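You operate a simulated robot arm through the tools that you are given. There is no shell and no other tool.

The job below is to be done with a simulated robot arm. You get a single attempt, and the scene is never put back.

JOB
Tighten bolts one, two and three in turn at the block plate's torque.
Fine: use the socket wrench marked with that torque and put it back; strip and drop nothing. Set down upright: what you pick out.

It is judged by the outcome, as a careful person would: the job done as asked, and still so three seconds after it is handed in. It fails if anything else is knocked over, pushed out of place, dropped, spilled or broken.

ROBOT AND FRAMES
A 6-joint arm with a two-finger parallel gripper, fixed in place. Base frame: the origin is on the floor under the middle of its stand, x ahead of it, y to its left, z up. Readings come in m, rad, newtons and seconds.
With the tool pointing down near the work surface it reaches from about 0.3 to 0.66 m from the base axis. Its first joint turns from -2.007 to 2.007 rad. Payload 3.43 kg.
The TCP is the grasp point between the finger pads, 0.034 m short of the fingertips. In the tool frame z runs along the fingers and y along their closing line. Largest opening 0.128 m; finger width 0.024, thickness 0.012; the body of the gripper, 0.048 by 0.13 m, starts 0.096 m behind the TCP.
Orientation is that of the tool frame in the base frame, as a unit quaternion [x, y, z, w]. With the fingers straight down and closing along the base's y, the tool's x points along the base's -x, its y along +y and its z along -z.

CONTROLS
- The arm moves only by the tool servo_tool. Its argument "rows" is a list of rows, each an object of numbers (a shift or turn left out is 0, a gripper value left out holds the last): "dx", "dy", "dz": the shift along the tool's x, y, z in m; "rx", "ry", "rz": the turn, a rotation vector about the tool's x, y, z in degrees; "gripper": the gripper command, from -1 (fully open) to 1 (shut), values between in proportion. In form: [{"dx": .., "dy": .., "dz": .., "rx": .., "ry": .., "rz": .., "gripper": ..}, ...]. A call has 1 to 20 rows; each row is the pose to reach, as a shift and turn from the pose commanded when the call began, along the tool's axes at that moment. Rows are played at 5 a second. More than 0.05 m and 0.15 rad between two rows, or a gripper value outside its range, and nothing of the call is played. A pose out of reach is approached as far as the arm can. The call stops where the force on the tool passes 40 N (or 10 N more than at its start, if that is more) or the arm is blocked; 0.2 s more then pass. Each finger travels about 0.153 m/s and halts on what it meets, pressing with about 29 N; the grip force reading is that of the motor and also rises with nothing between the fingers. The clock runs only during rows and for 0.2 s after the last one: add rows that repeat a pose to give the fingers time. It gives the time, the measured TCP pose, the force on the tool (base axes), the opening and the grip force at its end, in the units of the frame above (readings bear some noise), with the torque about the TCP (base axes, N m) and any sound that the robot's microphone picked up, and new pictures: "pictures" is both (left out), scene, wrist or none.
- Cameras (640 x 400 px; columns grow to the right, rows downward): "scene" is fixed at [0.0689, 0.5059, 1.5198]; the picture's right is [-0.45, -0.89, 0.00], its down [-0.68, 0.34, -0.65] and it looks along [0.59, -0.29, -0.76] (base axes); focal length 218 px, centre (320, 200). "wrist" rides on the gripper at [0.076, -0.011, -0.16] in the tool frame; the picture's right is [0.15, 0.99, 0.00], its down [-0.88, 0.13, -0.46] and it looks along [-0.45, 0.07, 0.89] (tool axes); focal length 234 px, centre (320, 200). There is no depth. A picture from a camera that has moved, and an enlarged one, comes with that camera's place and axes in the base frame and with its lens. The place of the scene camera against the robot may be out by one fixed shift of up to 0.025 m in any direction.
- lift_body(by): slides the trunk up (or, below 0, down) by that many m; the arm rides with it, the base frame stays. It gives what a move gives, with no picture.
- close_up(camera, box): a new picture of the part [left, top, right, bottom] of that camera's present view, enlarged. It takes no simulated time.
- finish_job(): hands the job in; it is judged then, once.

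Nothing tells you positions but the pictures and the camera data. Unless the task says otherwise, let go and move clear before handing in.

The tools are called after "Emit:" as name(argument=value, ...) on one line, values as JSON. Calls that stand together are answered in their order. servo_tool: Moves the arm, as the interface text tells. Its arguments: {"type":"object","properties":{"rows":{"type":"array"},"pictures":{"type":"string","enum":["both","scene","wrist","none"]}},"required":["rows"]} The other tools are called the same way: lift_body (by) moves the trunk up or down; close_up (camera, box) takes an enlarged picture of a part of a camera's view; finish_job () hands the job in.

At the start:

```text
time: 0.0
eef_pos: [0.3925, 0.2037, 1.2685]
tcp_rot: [0.0, 1.0, 0.0, 0.0]
wrist_force: [0.2, 0.0, 0.0]
moment: [0.01, 0.0, 0.02]
grip_width: 0.1278
finger_force: 0.0
trunk travel left (down, up): [-0.925, 0.065]
```

scene: 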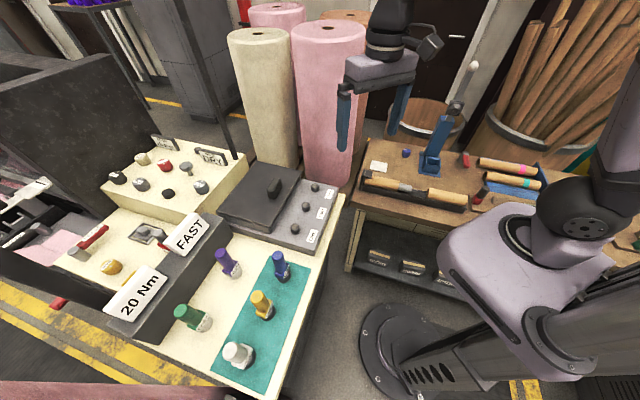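
wrist: 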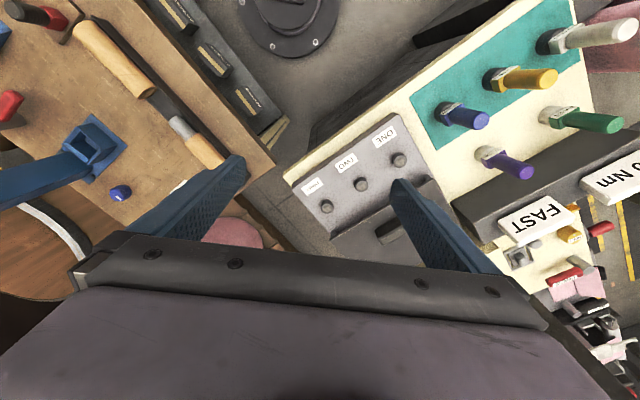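

I see a workbench with a grey block carrying three labelled bolts, five coloured socket wrenches standing on the bench, and plates reading "20 Nm" and "FAST". I'll enlarge the views first to read all of the markings.

Emit:
close_up(camera="scene", box=[200, 150, 350, 260])

Emit:
close_up(camera="scene", box=[160, 230, 320, 380])

Emit:
close_up(camera="scene", box=[60, 120, 260, 330])

Emit:
close_up(camera="wrist", box=[400, 0, 640, 200])

Emit:
close_up(camera="wrist", box=[280, 100, 440, 250])

```text
3.64 times, centred on (275, 205) of scene
camera zoom: at [0.0689, 0.5059, 1.5198], right [-0.45, -0.89, 0.0], down [-0.68, 0.34, -0.65], along [0.59, -0.29, -0.76], focal length 793 px, centre (484, 182)
```

zoom: 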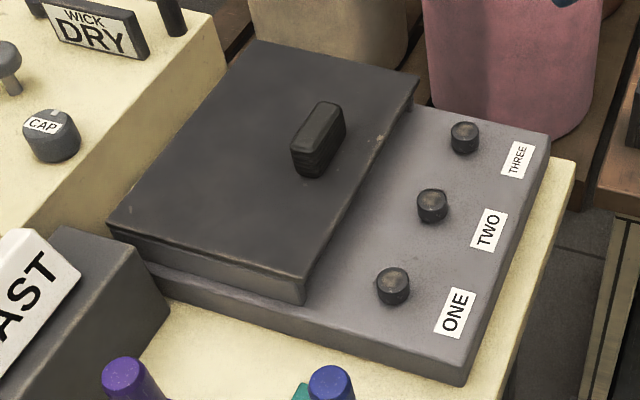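

```text
2.67 times, centred on (240, 305) of scene
camera zoom: at [0.0689, 0.5059, 1.5198], right [-0.45, -0.89, 0.0], down [-0.68, 0.34, -0.65], along [0.59, -0.29, -0.76], focal length 582 px, centre (533, -80)
```

zoom: 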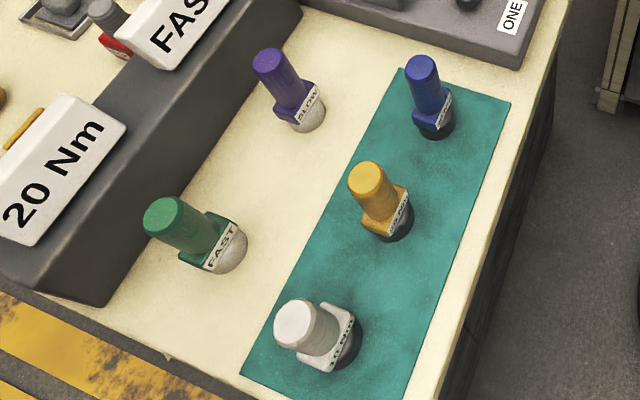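

```text
1.90 times, centred on (160, 225) of scene
camera zoom: at [0.0689, 0.5059, 1.5198], right [-0.45, -0.89, 0.0], down [-0.68, 0.34, -0.65], along [0.59, -0.29, -0.76], focal length 416 px, centre (625, 152)
```

zoom: 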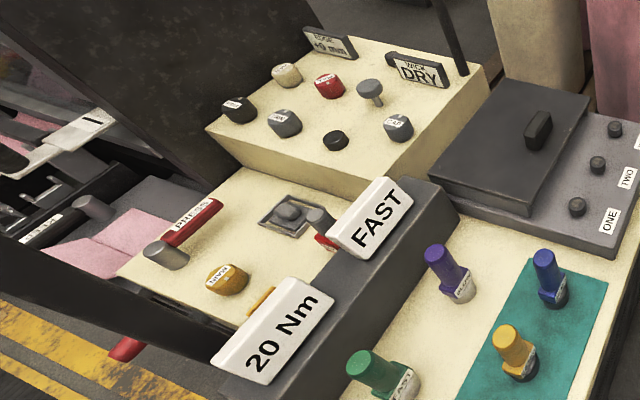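

```text
2.00 times, centred on (520, 100) of wrist
camera zoom: at [0.3177, 0.1923, 1.429], right [-0.15, 0.99, 0.0], down [0.88, 0.13, 0.46], along [0.45, 0.07, -0.89], focal length 468 px, centre (-80, 400)
```

zoom: 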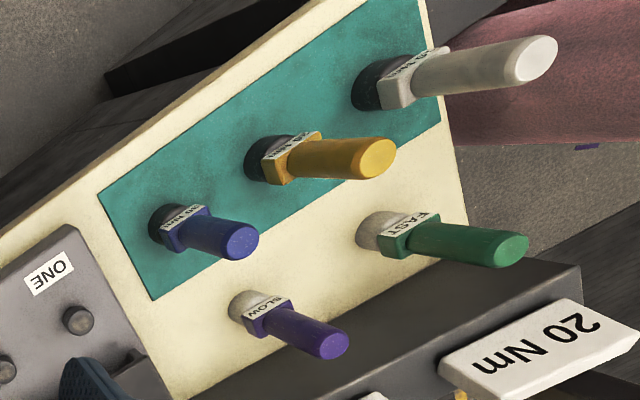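

```text
2.67 times, centred on (360, 175) of wrist
camera zoom: at [0.3177, 0.1923, 1.429], right [-0.15, 0.99, 0.0], down [0.88, 0.13, 0.46], along [0.45, 0.07, -0.89], focal length 624 px, centre (213, 267)
```

zoom: 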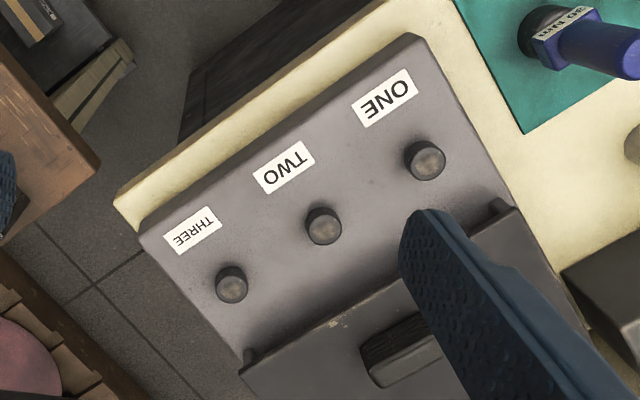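

The plates read "20 Nm" and "FAST"; three wrenches on the teal mat carry Nm labels, and the green and purple ones say FAST and SLOW. I'll zoom further to read each torque label.

Emit:
close_up(camera="wrist", box=[430, 90, 500, 135])

Emit:
close_up(camera="wrist", box=[475, 55, 565, 105])

Emit:
close_up(camera="wrist", box=[530, 15, 640, 65])

Emit:
close_up(camera="scene", box=[240, 280, 280, 330])

Emit:
close_up(camera="scene", box=[215, 330, 265, 375])

Emit:
close_up(camera="scene", box=[260, 240, 300, 290])

```text
8.89 times, centred on (465, 112) of wrist
camera zoom: at [0.3177, 0.1923, 1.429], right [-0.15, 0.99, 0.0], down [0.88, 0.13, 0.46], along [0.45, 0.07, -0.89], focal length 2082 px, centre (-969, 978)
```

zoom: 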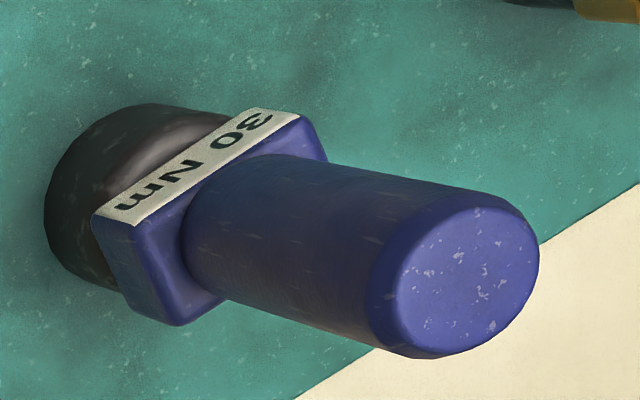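

```text
7.11 times, centred on (520, 80) of wrist
camera zoom: at [0.3177, 0.1923, 1.429], right [-0.15, 0.99, 0.0], down [0.88, 0.13, 0.46], along [0.45, 0.07, -0.89], focal length 1665 px, centre (-1102, 1053)
```

zoom: 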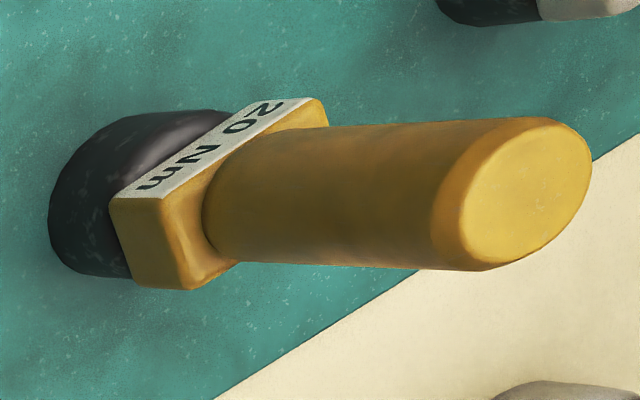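

```text
5.82 times, centred on (585, 40) of wrist
camera zoom: at [0.3177, 0.1923, 1.429], right [-0.15, 0.99, 0.0], down [0.88, 0.13, 0.46], along [0.45, 0.07, -0.89], focal length 1362 px, centre (-1222, 1131)
```

zoom: 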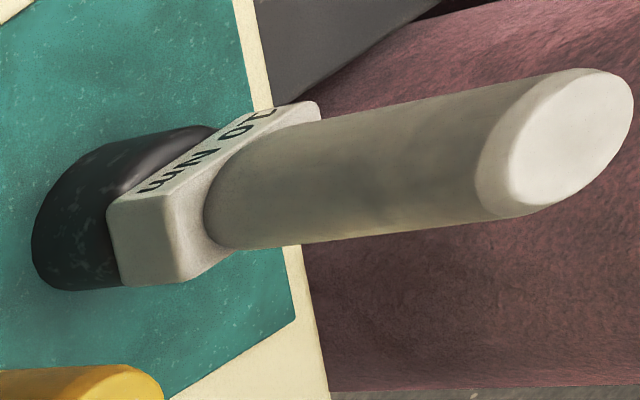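

```text
8.00 times, centred on (260, 305) of scene
camera zoom: at [0.0689, 0.5059, 1.5198], right [-0.45, -0.89, 0.0], down [-0.68, 0.34, -0.65], along [0.59, -0.29, -0.76], focal length 1746 px, centre (800, -640)
```

zoom: 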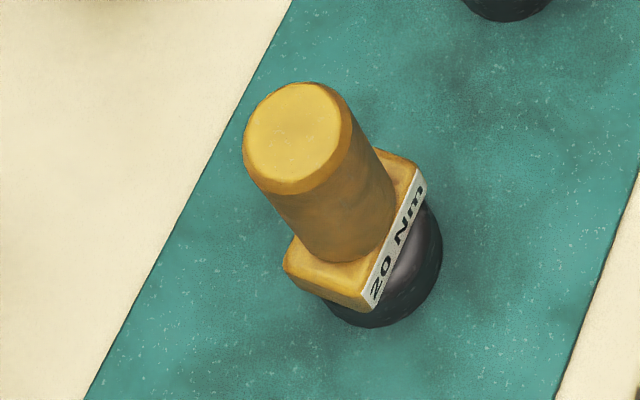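

```text
8.89 times, centred on (240, 352) of scene
camera zoom: at [0.0689, 0.5059, 1.5198], right [-0.45, -0.89, 0.0], down [-0.68, 0.34, -0.65], along [0.59, -0.29, -0.76], focal length 1940 px, centre (1031, -1156)
```

zoom: 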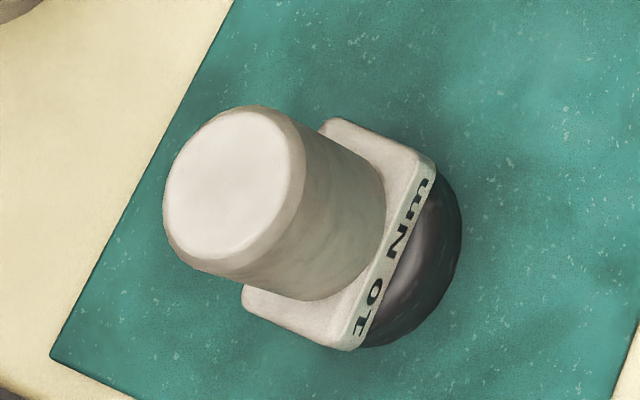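

```text
8.00 times, centred on (280, 265) of scene
camera zoom: at [0.0689, 0.5059, 1.5198], right [-0.45, -0.89, 0.0], down [-0.68, 0.34, -0.65], along [0.59, -0.29, -0.76], focal length 1746 px, centre (640, -320)
```

zoom: 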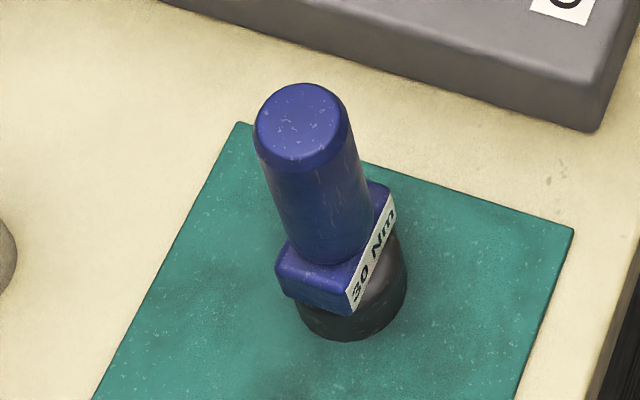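

The yellow wrench is marked 20 Nm. I'll check the plates for a small header such as "BLOCK" before trusting the big text.

Emit:
close_up(camera="scene", box=[95, 255, 175, 330])

Emit:
close_up(camera="scene", box=[160, 205, 220, 260])

Emit:
close_up(camera="scene", box=[90, 125, 250, 215])

Emit:
close_up(camera="wrist", box=[480, 140, 640, 300])

Emit:
close_up(camera="scene", box=[340, 130, 560, 290])

```text
5.33 times, centred on (135, 292) of scene
camera zoom: at [0.0689, 0.5059, 1.5198], right [-0.45, -0.89, 0.0], down [-0.68, 0.34, -0.65], along [0.59, -0.29, -0.76], focal length 1164 px, centre (1307, -293)
```

zoom: 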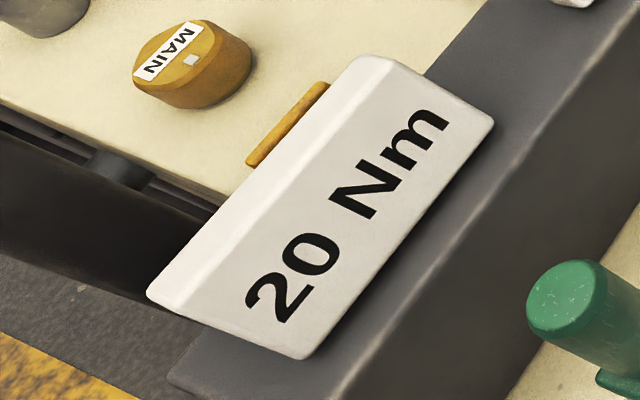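

```text
7.27 times, centred on (190, 232) of scene
camera zoom: at [0.0689, 0.5059, 1.5198], right [-0.45, -0.89, 0.0], down [-0.68, 0.34, -0.65], along [0.59, -0.29, -0.76], focal length 1587 px, centre (1266, -36)
```

zoom: 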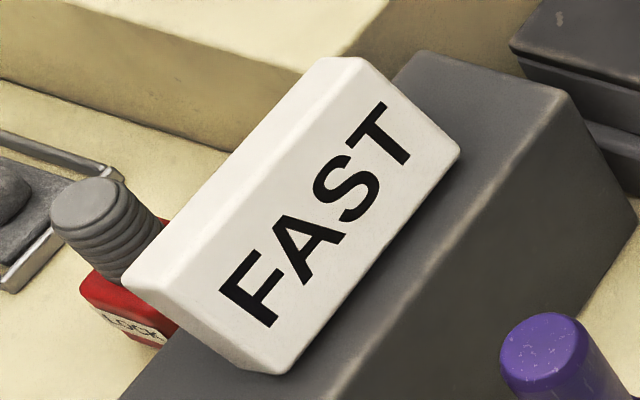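

```text
4.00 times, centred on (170, 170) of scene
camera zoom: at [0.0689, 0.5059, 1.5198], right [-0.45, -0.89, 0.0], down [-0.68, 0.34, -0.65], along [0.59, -0.29, -0.76], focal length 873 px, centre (920, 320)
```

zoom: 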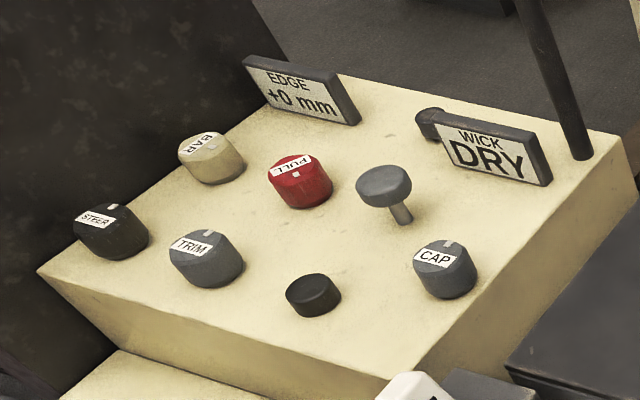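

```text
2.50 times, centred on (560, 220) of wrist
camera zoom: at [0.3177, 0.1923, 1.429], right [-0.15, 0.99, 0.0], down [0.88, 0.13, 0.46], along [0.45, 0.07, -0.89], focal length 585 px, centre (-280, 150)
```

zoom: 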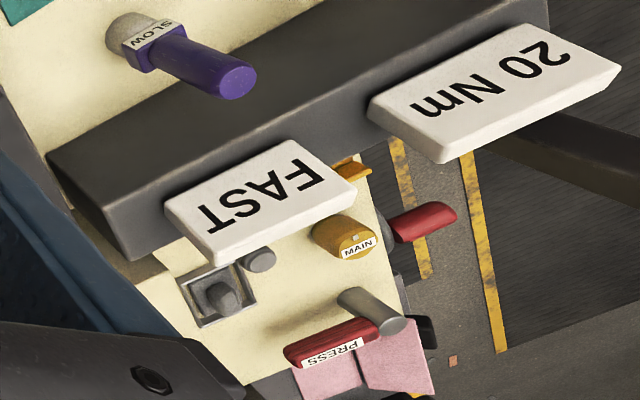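

```text
2.50 times, centred on (450, 210) of scene
camera zoom: at [0.0689, 0.5059, 1.5198], right [-0.45, -0.89, 0.0], down [-0.68, 0.34, -0.65], along [0.59, -0.29, -0.76], focal length 546 px, centre (-5, 175)
```

zoom: 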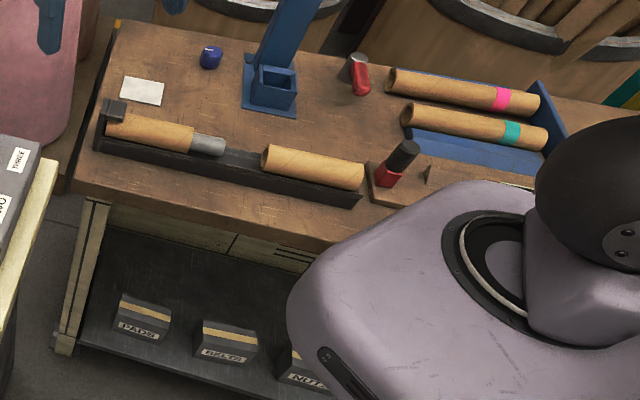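

The 20 Nm plate matches the yellow wrench, the middle one on the teal mat. I estimate it at about (0.26, 0.56) with its top near z = 1.00, and the bolts at about (0.45, 0.40), (0.53, 0.33) and (0.60, 0.25). I'll move high above the yellow wrench, turning the gripper so the fingers close along the wrench row, to measure it.

Emit:
servo_tool(rows=[{"dx": 0.0166, "dy": 0.0445, "dz": 0.0, "rz": -5.6}, {"dx": 0.0332, "dy": 0.089, "dz": 0.0, "rz": -11.2}, {"dx": 0.0498, "dy": 0.1335, "dz": 0.0, "rz": -16.8}, {"dx": 0.0664, "dy": 0.178, "dz": 0.0, "rz": -22.4}, {"dx": 0.083, "dy": 0.2225, "dz": 0.0, "rz": -28}, {"dx": 0.0996, "dy": 0.267, "dz": 0.0, "rz": -33.6}, {"dx": 0.1162, "dy": 0.3115, "dz": 0.0, "rz": -39.2}, {"dx": 0.1325, "dy": 0.356, "dz": 0.0, "rz": -45}, {"dx": 0.1325, "dy": 0.356, "dz": 0.03, "rz": -45}, {"dx": 0.1325, "dy": 0.356, "dz": 0.05, "rz": -45}, {"dx": 0.1325, "dy": 0.356, "dz": 0.05, "rz": -45}])

```text
time: 2.4
eef_pos: [0.25, 0.532, 1.2055]
tcp_rot: [-0.383, 0.924, 0.0, 0.0]
wrist_force: [-0.1, -0.3, 0.3]
moment: [0.02, 0.02, 0.03]
grip_width: 0.128
finger_force: 0.0
out of reach, approached as far as the arm can: row 7, 8, 9, 10, 11
trunk travel left (down, up): [-0.925, 0.065]
camera wrist: at [0.2058, 0.4696, 1.3669], right [-0.8, 0.6, 0.0], down [0.53, 0.71, 0.46], along [0.27, 0.37, -0.89], focal length 234 px, centre (320, 200)
```

scene: 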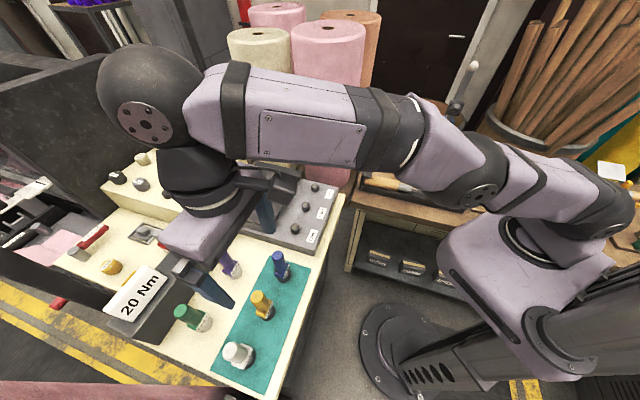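
wrist: 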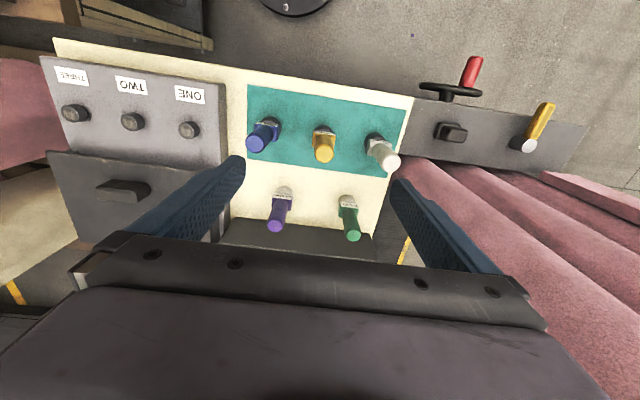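

The wrist view now shows all five wrenches and the bolts from above; this pose is at the reach limit for this height. I'll zoom in to measure the yellow wrench and the bolts more exactly.

Emit:
close_up(camera="wrist", box=[230, 90, 420, 250])

Emit:
close_up(camera="wrist", box=[40, 50, 230, 170])

Emit:
close_up(camera="wrist", box=[295, 110, 355, 170])

```text
2.50 times, centred on (325, 170) of wrist
camera zoom: at [0.2058, 0.4696, 1.3669], right [-0.8, 0.6, 0.0], down [0.53, 0.71, 0.46], along [0.27, 0.37, -0.89], focal length 585 px, centre (308, 275)
```

zoom: 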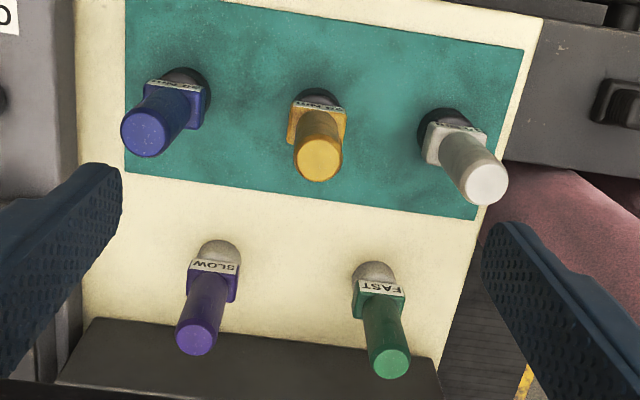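

```text
3.33 times, centred on (135, 110) of wrist
camera zoom: at [0.2058, 0.4696, 1.3669], right [-0.8, 0.6, 0.0], down [0.53, 0.71, 0.46], along [0.27, 0.37, -0.89], focal length 781 px, centre (937, 500)
```

zoom: 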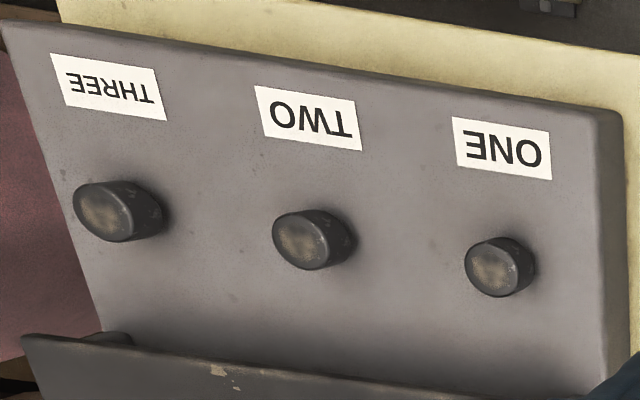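

```text
6.67 times, centred on (325, 140) of wrist
camera zoom: at [0.2058, 0.4696, 1.3669], right [-0.8, 0.6, 0.0], down [0.53, 0.71, 0.46], along [0.27, 0.37, -0.89], focal length 1561 px, centre (287, 600)
```

zoom: 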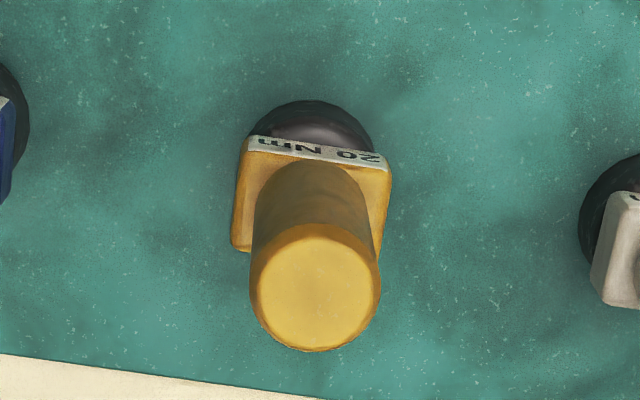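

The yellow wrench's top centre works out at about (0.261, 0.556, 1.005), standing on the mat at z ≈ 0.865. The bolt tops are at z ≈ 0.93, near (0.447, 0.392), (0.518, 0.322) and (0.588, 0.252). I'll lower partway over the wrench with the fingers half closed and check the alignment.

Emit:
servo_tool(rows=[{"dz": 0.03, "gripper": -0.25}, {"dz": 0.06, "gripper": -0.25}, {"dz": 0.09, "gripper": -0.25}, {"dz": 0.1, "gripper": -0.25}, {"dz": 0.1, "gripper": -0.25}])

```text
time: 3.6
eef_pos: [0.25, 0.5323, 1.1077]
tcp_rot: [-0.384, 0.923, 0.0, 0.0]
wrist_force: [0.0, -0.5, -0.1]
moment: [0.03, -0.03, -0.01]
grip_width: 0.08
finger_force: 0.1
trunk travel left (down, up): [-0.925, 0.065]
camera wrist: at [0.2055, 0.4695, 1.2673], right [-0.8, 0.6, 0.0], down [0.53, 0.71, 0.46], along [0.27, 0.37, -0.89], focal length 234 px, centre (320, 200)
```

scene: 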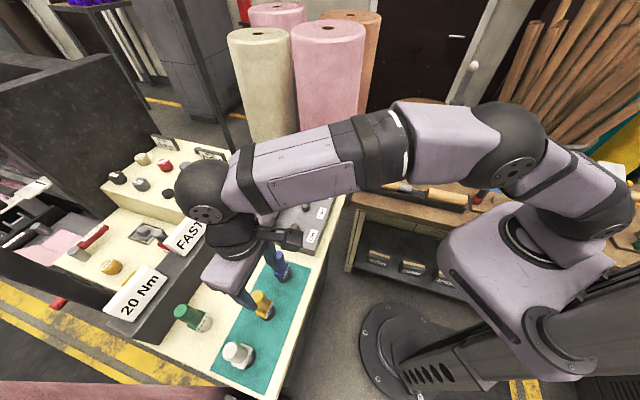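
wrist: 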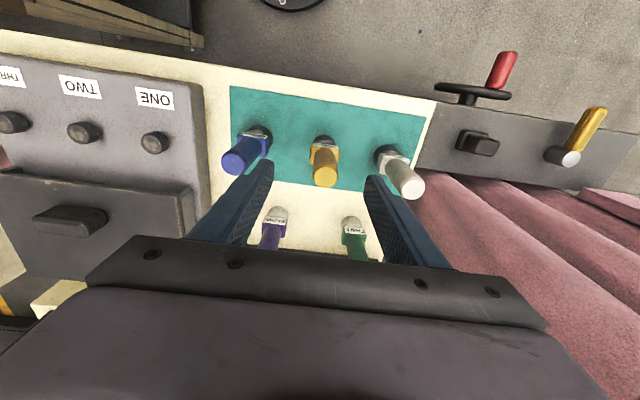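

The command tracks the measured pose, now (0.250, 0.532, 1.108), about 25 mm short of the wrench axis. I'll zoom to refine the offset.

Emit:
close_up(camera="wrist", box=[290, 130, 360, 195])

Emit:
close_up(camera="wrist", box=[0, 60, 200, 190])

```text
6.15 times, centred on (325, 162) of wrist
camera zoom: at [0.2055, 0.4695, 1.2673], right [-0.8, 0.6, 0.0], down [0.53, 0.71, 0.46], along [0.27, 0.37, -0.89], focal length 1441 px, centre (289, 431)
```

zoom: 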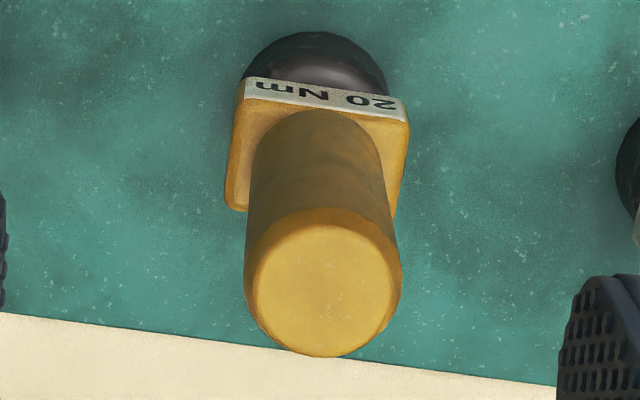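

```text
3.08 times, centred on (100, 125) of wrist
camera zoom: at [0.2055, 0.4695, 1.2673], right [-0.8, 0.6, 0.0], down [0.53, 0.71, 0.46], along [0.27, 0.37, -0.89], focal length 720 px, centre (997, 431)
```

zoom: 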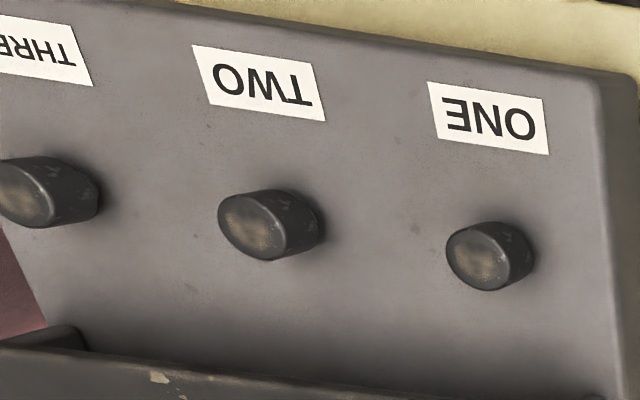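

The wrench axis is confirmed at about (0.261, 0.556). Bolt three sits near the reach limit, so I'll raise the trunk slightly now to give the arm more reach at carrying height.

Emit:
lift_body(by=0.06)

```text
time: 4.6
eef_pos: [0.2502, 0.5312, 1.1681]
tcp_rot: [-0.383, 0.924, 0.0, 0.0]
wrist_force: [-0.3, 0.9, -0.2]
moment: [-0.01, 0.04, -0.03]
grip_width: 0.0799
finger_force: 0.1
trunk travel left (down, up): [-0.985, 0.005]
```

Now I'll centre over the wrench and drop to just above its top, then check before straddling it.

Emit:
servo_tool(rows=[{"dz": 0.03}, {"dx": -0.008, "dy": 0.003, "dz": 0.06}, {"dx": -0.018, "dy": 0.007, "dz": 0.085}, {"dx": -0.0252, "dy": 0.0099, "dz": 0.1}, {"dx": -0.0252, "dy": 0.0099, "dz": 0.108}, {"dx": -0.0252, "dy": 0.0099, "dz": 0.108}])

```text
time: 6.0
eef_pos: [0.2624, 0.5577, 1.0593]
tcp_rot: [-0.383, 0.924, 0.0, 0.0]
wrist_force: [0.2, 0.6, -0.3]
moment: [0.0, -0.02, 0.01]
grip_width: 0.08
finger_force: 0.1
trunk travel left (down, up): [-0.985, 0.005]
camera wrist: at [0.2165, 0.4947, 1.2192], right [-0.8, 0.6, 0.0], down [0.53, 0.71, 0.46], along [0.27, 0.37, -0.89], focal length 234 px, centre (320, 200)
```

scene: 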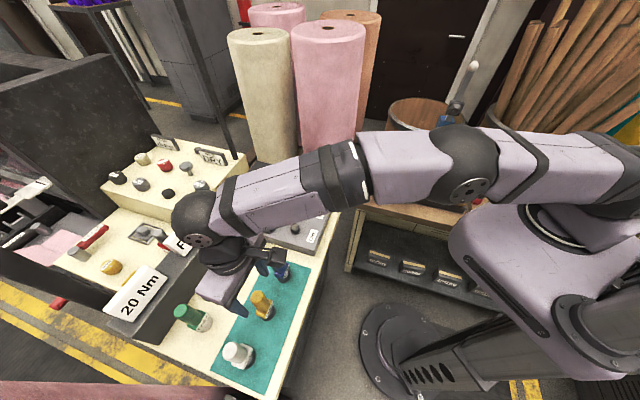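
wrist: 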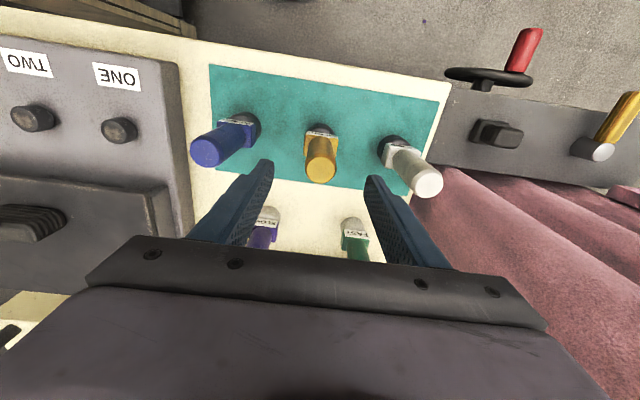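

Emit:
close_up(camera="wrist", box=[270, 110, 370, 200])

Emit:
close_up(camera="wrist", box=[0, 40, 200, 170])

```text
4.44 times, centred on (320, 155) of wrist
camera zoom: at [0.2165, 0.4947, 1.2192], right [-0.8, 0.6, 0.0], down [0.53, 0.71, 0.46], along [0.27, 0.37, -0.89], focal length 1041 px, centre (320, 400)
```

zoom: 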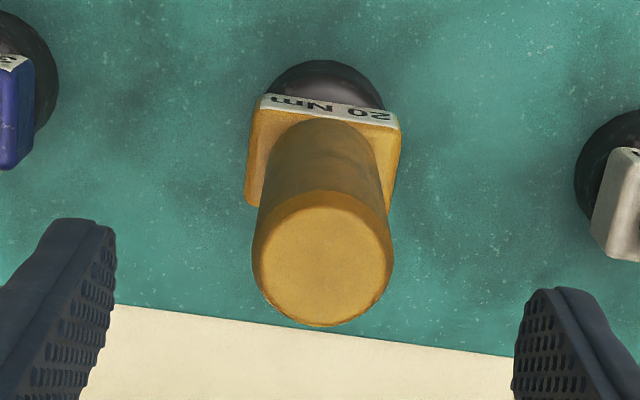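

```text
3.08 times, centred on (100, 105) of wrist
camera zoom: at [0.2165, 0.4947, 1.2192], right [-0.8, 0.6, 0.0], down [0.53, 0.71, 0.46], along [0.27, 0.37, -0.89], focal length 720 px, centre (997, 492)
```

zoom: 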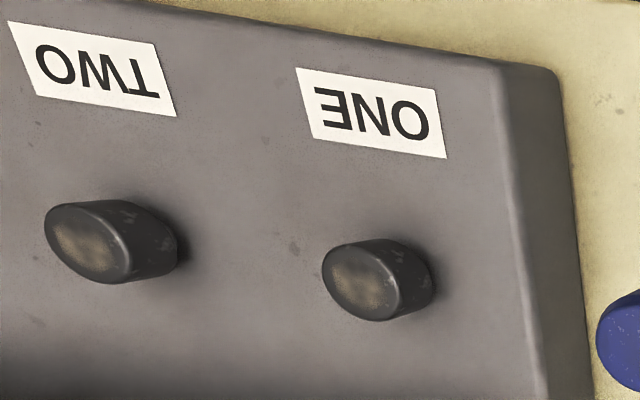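

The wrench is centred between the fingers to within about 3 mm. I'll descend around the handle to z ≈ 0.955.

Emit:
servo_tool(rows=[{"dx": 0.0025, "dz": 0.02}, {"dx": 0.0025, "dz": 0.045}, {"dx": 0.0025, "dz": 0.07}, {"dx": 0.0025, "dz": 0.09}, {"dx": 0.0025, "dz": 0.104}, {"dx": 0.0025, "dz": 0.104}])

```text
time: 7.4
eef_pos: [0.2594, 0.5564, 0.9557]
tcp_rot: [-0.383, 0.924, -0.001, 0.0]
wrist_force: [-0.8, 0.4, -0.1]
moment: [0.05, 0.03, 0.02]
grip_width: 0.0799
finger_force: 0.1
trunk travel left (down, up): [-0.985, 0.005]
camera wrist: at [0.2148, 0.4928, 1.1153], right [-0.8, 0.6, 0.0], down [0.53, 0.71, 0.46], along [0.27, 0.37, -0.89], focal length 234 px, centre (320, 200)
```

scene: 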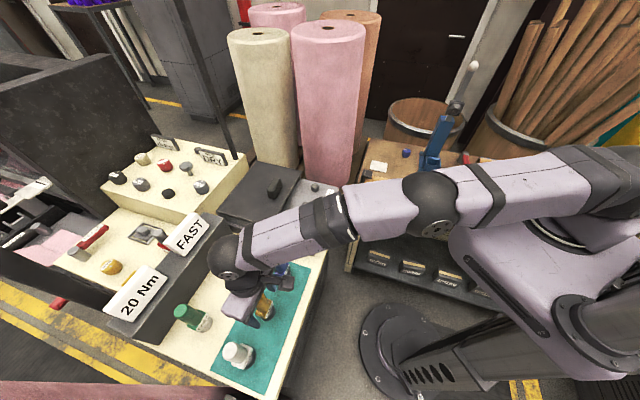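
wrist: 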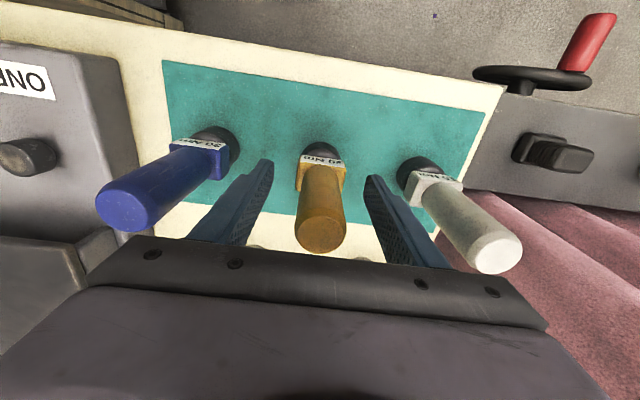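

The handle sits midway between the pads. I'll close gently on it.

Emit:
servo_tool(rows=[{"gripper": 0.2}, {"gripper": 0.4}, {"gripper": 0.5}, {"gripper": 1}, {"gripper": 1}, {"gripper": 1}, {"gripper": 1}])

```text
time: 9.0
eef_pos: [0.2597, 0.5563, 0.9547]
tcp_rot: [-0.383, 0.924, 0.0, 0.0]
wrist_force: [-1.1, 0.3, 0.8]
moment: [0.14, 0.09, 0.07]
grip_width: 0.0314
finger_force: 28.8
trunk travel left (down, up): [-0.985, 0.005]
camera wrist: at [0.2147, 0.4929, 1.1154], right [-0.8, 0.6, 0.0], down [0.53, 0.71, 0.46], along [0.27, 0.37, -0.89], focal length 234 px, centre (320, 200)
```

scene: 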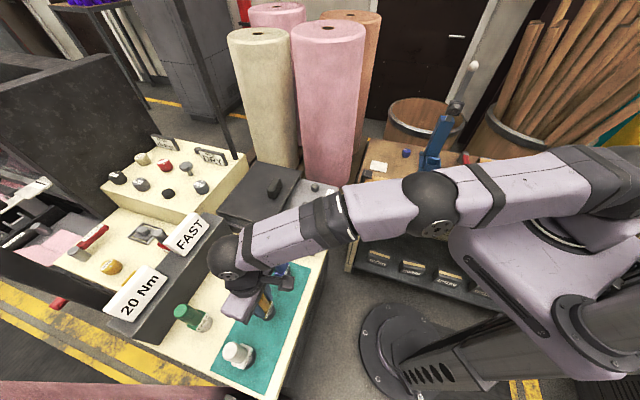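
wrist: 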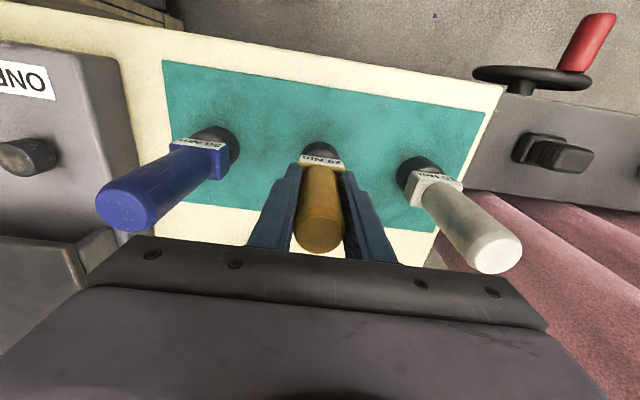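

The grip reads 0.0314 m at 29 N, so the wrench is held. I'll lift it straight up to clear the neighbouring wrench tops and check the hold.

Emit:
servo_tool(rows=[{"dz": -0.01}, {"dz": -0.03}, {"dz": -0.055}, {"dz": -0.08}, {"dz": -0.105}, {"dz": -0.13}, {"dz": -0.15}, {"dz": -0.165}, {"dz": -0.165}])

```text
time: 11.0
eef_pos: [0.2596, 0.5545, 1.1213]
tcp_rot: [-0.383, 0.924, 0.0, 0.0]
wrist_force: [0.8, -0.1, -2.1]
moment: [-0.03, -0.01, 0.02]
grip_width: 0.0314
finger_force: 28.8
trunk travel left (down, up): [-0.985, 0.005]
camera wrist: at [0.2147, 0.4927, 1.2813], right [-0.8, 0.6, 0.0], down [0.53, 0.71, 0.46], along [0.27, 0.37, -0.89], focal length 234 px, centre (320, 200)
```

scene: 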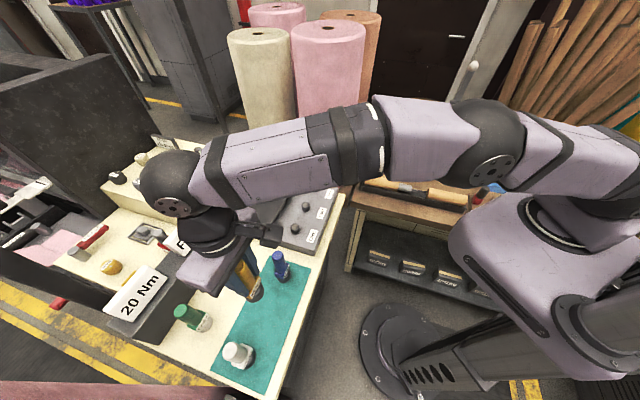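
wrist: 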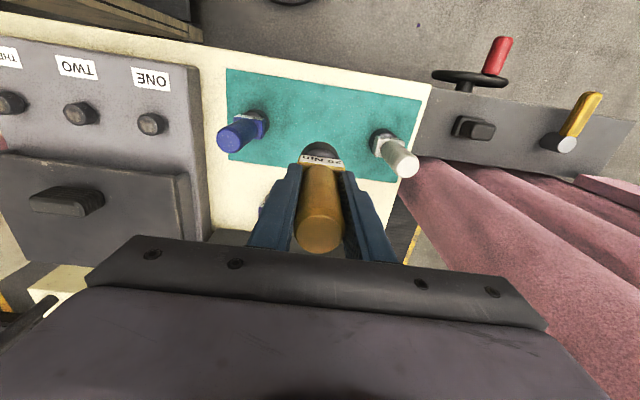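

The wrench hangs straight (about 2 N) and the neighbours are undisturbed. I'll carry it around the robot side of the blue wrench to above bolt one at (0.4465, 0.392).

Emit:
servo_tool(rows=[{"dx": 0.0168, "dy": -0.0274}, {"dx": 0.0336, "dy": -0.0548}, {"dx": 0.0504, "dy": -0.0822}, {"dx": 0.0672, "dy": -0.1096}, {"dx": 0.0503, "dy": -0.137}, {"dx": 0.0334, "dy": -0.165}, {"dx": 0.0165, "dy": -0.193}, {"dx": -0.0004, "dy": -0.22}, {"dx": -0.0173, "dy": -0.2478}, {"dx": -0.0173, "dy": -0.2478}, {"dx": -0.0173, "dy": -0.2478}])

```text
time: 13.4
eef_pos: [0.447, 0.3929, 1.1206]
tcp_rot: [-0.383, 0.924, 0.0, 0.001]
wrist_force: [-0.4, -0.7, -2.4]
moment: [0.01, 0.02, -0.01]
grip_width: 0.0312
finger_force: 28.9
trunk travel left (down, up): [-0.985, 0.005]
camera wrist: at [0.4027, 0.3303, 1.2804], right [-0.8, 0.6, 0.0], down [0.53, 0.71, 0.46], along [0.27, 0.37, -0.89], focal length 234 px, centre (320, 200)
```

scene: 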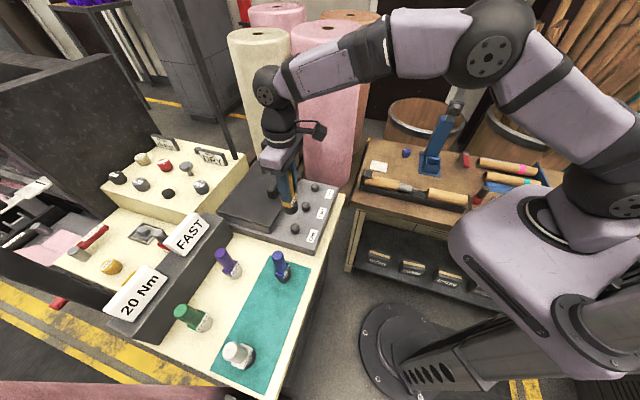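
wrist: 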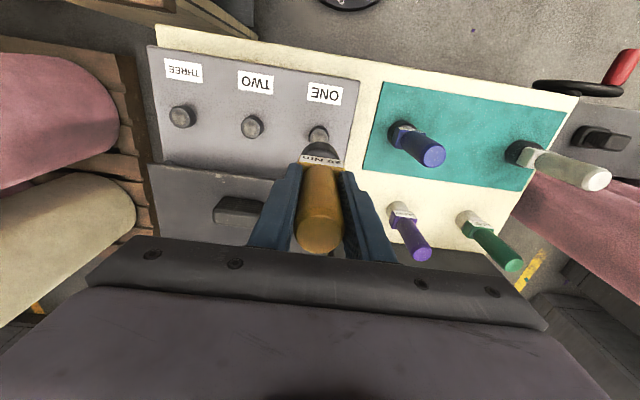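

Emit:
close_up(camera="wrist", box=[270, 90, 370, 170])

Emit:
close_up(camera="wrist", box=[150, 50, 350, 180])

Emit:
close_up(camera="scene", box=[250, 140, 350, 240])

```text
5.00 times, centred on (320, 130) of wrist
camera zoom: at [0.4027, 0.3303, 1.2804], right [-0.8, 0.6, 0.0], down [0.53, 0.71, 0.46], along [0.27, 0.37, -0.89], focal length 1171 px, centre (320, 550)
```

zoom: 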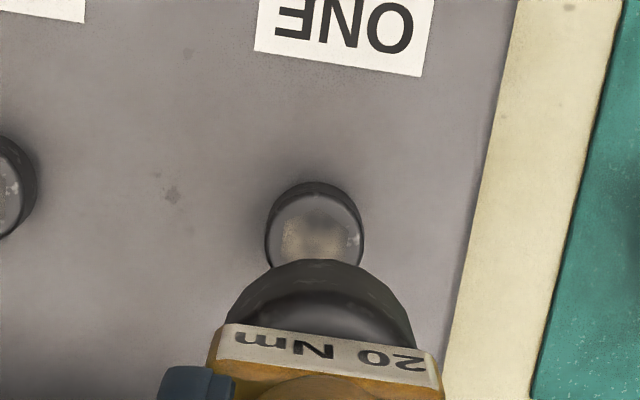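

```text
3.08 times, centred on (250, 115) of wrist
camera zoom: at [0.4027, 0.3303, 1.2804], right [-0.8, 0.6, 0.0], down [0.53, 0.71, 0.46], along [0.27, 0.37, -0.89], focal length 720 px, centre (535, 462)
```

zoom: 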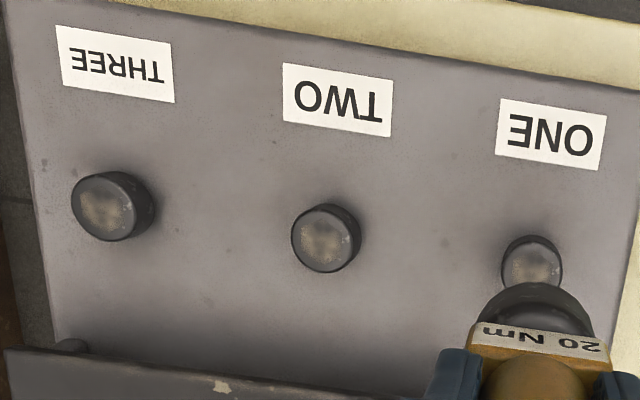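

```text
4.00 times, centred on (300, 190) of scene
camera zoom: at [0.0689, 0.5059, 1.5198], right [-0.45, -0.89, 0.0], down [-0.68, 0.34, -0.65], along [0.59, -0.29, -0.76], focal length 873 px, centre (400, 240)
```

zoom: 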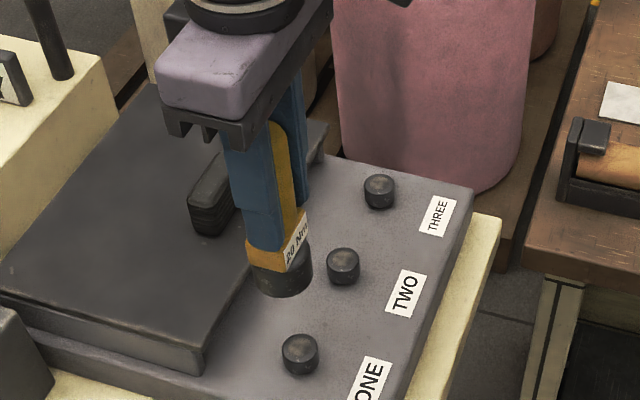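

The wrench is within a few millimetres of bolt one's axis. I'll apply a small correction and lower to about 2 cm above the bolt head for a finer check from both cameras.

Emit:
servo_tool(rows=[{"dx": 0.0012, "dy": -0.001, "dz": 0.025}, {"dx": 0.0024, "dy": -0.0018, "dz": 0.05}, {"dx": 0.0024, "dy": -0.0018, "dz": 0.065}, {"dx": 0.0024, "dy": -0.0018, "dz": 0.075}, {"dx": 0.0024, "dy": -0.0018, "dz": 0.075}])

Emit:
close_up(camera="wrist", box=[280, 110, 360, 175])

Emit:
close_up(camera="scene", box=[270, 190, 320, 240])

```text
time: 14.6
eef_pos: [0.4453, 0.3896, 1.0452]
tcp_rot: [-0.383, 0.924, 0.0, 0.0]
wrist_force: [-0.6, 0.4, -2.2]
moment: [-0.02, 0.01, 0.01]
grip_width: 0.0312
finger_force: 29.3
trunk travel left (down, up): [-0.985, 0.005]
camera wrist: at [0.4015, 0.3267, 1.205], right [-0.8, 0.6, 0.0], down [0.53, 0.71, 0.46], along [0.27, 0.37, -0.89], focal length 234 px, centre (320, 200)
```

scene: 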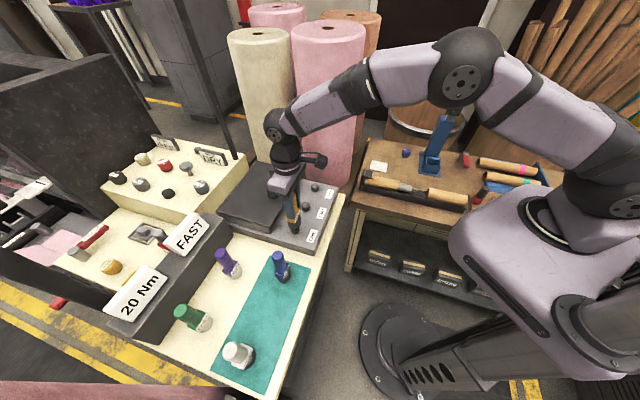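
wrist: 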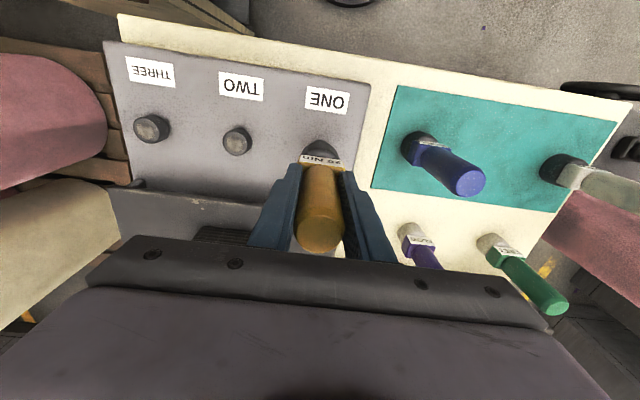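

```text
6.15 times, centred on (320, 142) of wrist
camera zoom: at [0.4015, 0.3267, 1.205], right [-0.8, 0.6, 0.0], down [0.53, 0.71, 0.46], along [0.27, 0.37, -0.89], focal length 1441 px, centre (320, 554)
```

zoom: 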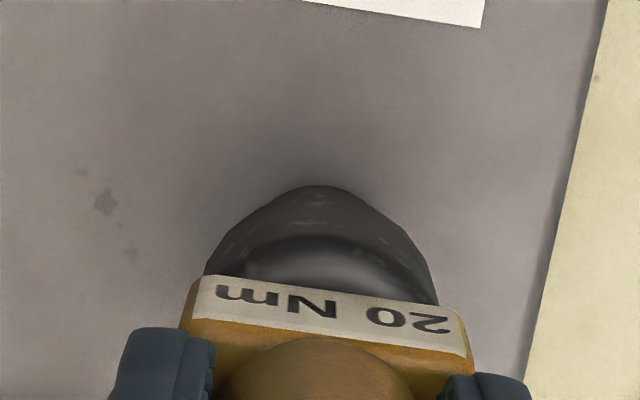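

```text
8.00 times, centred on (295, 215) of scene
camera zoom: at [0.0689, 0.5059, 1.5198], right [-0.45, -0.89, 0.0], down [-0.68, 0.34, -0.65], along [0.59, -0.29, -0.76], focal length 1746 px, centre (520, 80)
```

zoom: 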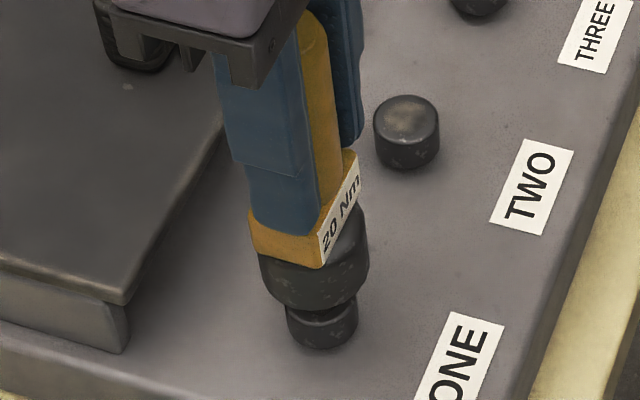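

Seen from both cameras, the socket is aligned with bolt one to about 1 mm. I'll lower it in small steps and watch the force.

Emit:
servo_tool(rows=[{"dz": 0.006}, {"dz": 0.012}, {"dz": 0.016}, {"dz": 0.02}, {"dz": 0.023}, {"dz": 0.026}, {"dz": 0.026}])

Emit:
close_up(camera="scene", box=[270, 190, 320, 240])

```text
time: 16.2
eef_pos: [0.4459, 0.3899, 1.0193]
tcp_rot: [-0.383, 0.924, 0.0, 0.001]
wrist_force: [0.7, 0.9, 2.6]
moment: [-0.02, -0.12, 0.04]
grip_width: 0.0314
finger_force: 28.9
trunk travel left (down, up): [-0.985, 0.005]
camera wrist: at [0.4011, 0.3266, 1.1794], right [-0.8, 0.6, 0.0], down [0.53, 0.71, 0.46], along [0.27, 0.37, -0.89], focal length 234 px, centre (320, 200)
```

scene: 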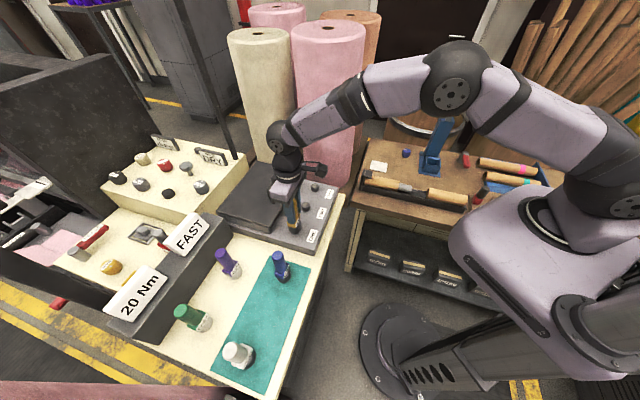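
wrist: 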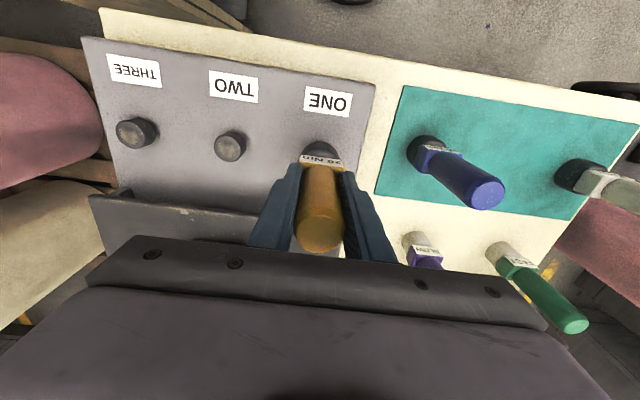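

```text
8.00 times, centred on (295, 215) of scene
camera zoom: at [0.0689, 0.5059, 1.5198], right [-0.45, -0.89, 0.0], down [-0.68, 0.34, -0.65], along [0.59, -0.29, -0.76], focal length 1746 px, centre (520, 80)
```

zoom: 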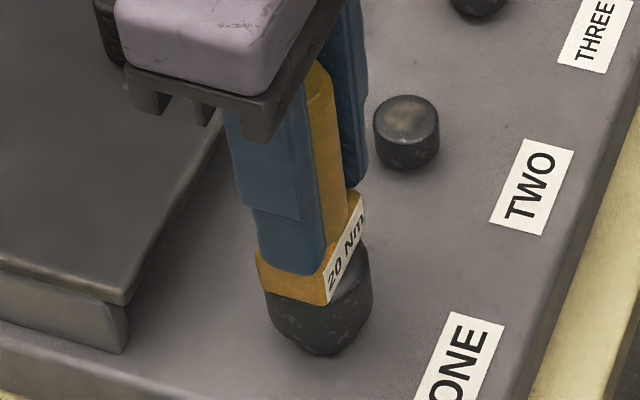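

Contact was felt (about 5 N) with the socket at the bolt head. I'll look closely to see whether it has seated over the head or sits on top.

Emit:
close_up(camera="scene", box=[283, 210, 308, 238])

Emit:
close_up(camera="wrist", box=[290, 125, 350, 175])

```text
14.29 times, centred on (296, 224) of scene
camera zoom: at [0.0689, 0.5059, 1.5198], right [-0.45, -0.89, 0.0], down [-0.68, 0.34, -0.65], along [0.59, -0.29, -0.76], focal length 3117 px, centre (670, -143)
```

zoom: 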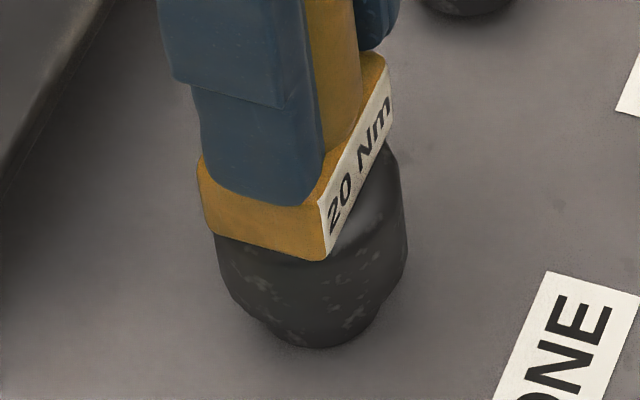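

```text
8.00 times, centred on (320, 150) of wrist
camera zoom: at [0.4011, 0.3266, 1.1794], right [-0.8, 0.6, 0.0], down [0.53, 0.71, 0.46], along [0.27, 0.37, -0.89], focal length 1873 px, centre (320, 600)
```

zoom: 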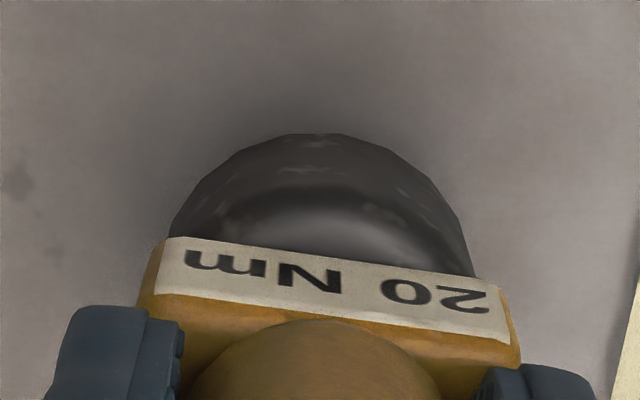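

The socket's rim seems to overlap the head by several millimetres, with the lower part of the bolt still visible. I'll press down a little further in tiny steps to see whether it is fully seated.

Emit:
servo_tool(rows=[{"dz": 0.001}, {"dz": 0.002}, {"dz": 0.002}], pictures="none")

```text
time: 17.0
eef_pos: [0.4465, 0.3892, 1.0151]
tcp_rot: [-0.383, 0.924, 0.0, -0.001]
wrist_force: [0.5, 0.8, -1.0]
moment: [-0.02, -0.01, 0.0]
grip_width: 0.0312
finger_force: 29.6
trunk travel left (down, up): [-0.985, 0.005]
```

The force dropped as it moved down, so the socket slipped over the head. I'll keep lowering in small steps until it bottoms.

Emit:
servo_tool(rows=[{"dz": 0.002}, {"dz": 0.004}, {"dz": 0.004}], pictures="none")

```text
time: 17.8
eef_pos: [0.446, 0.3889, 1.0127]
tcp_rot: [-0.383, 0.924, 0.001, 0.001]
wrist_force: [-0.7, -2.6, 7.7]
moment: [-0.23, -0.04, -0.05]
grip_width: 0.0315
finger_force: 29.4
trunk travel left (down, up): [-0.985, 0.005]
```

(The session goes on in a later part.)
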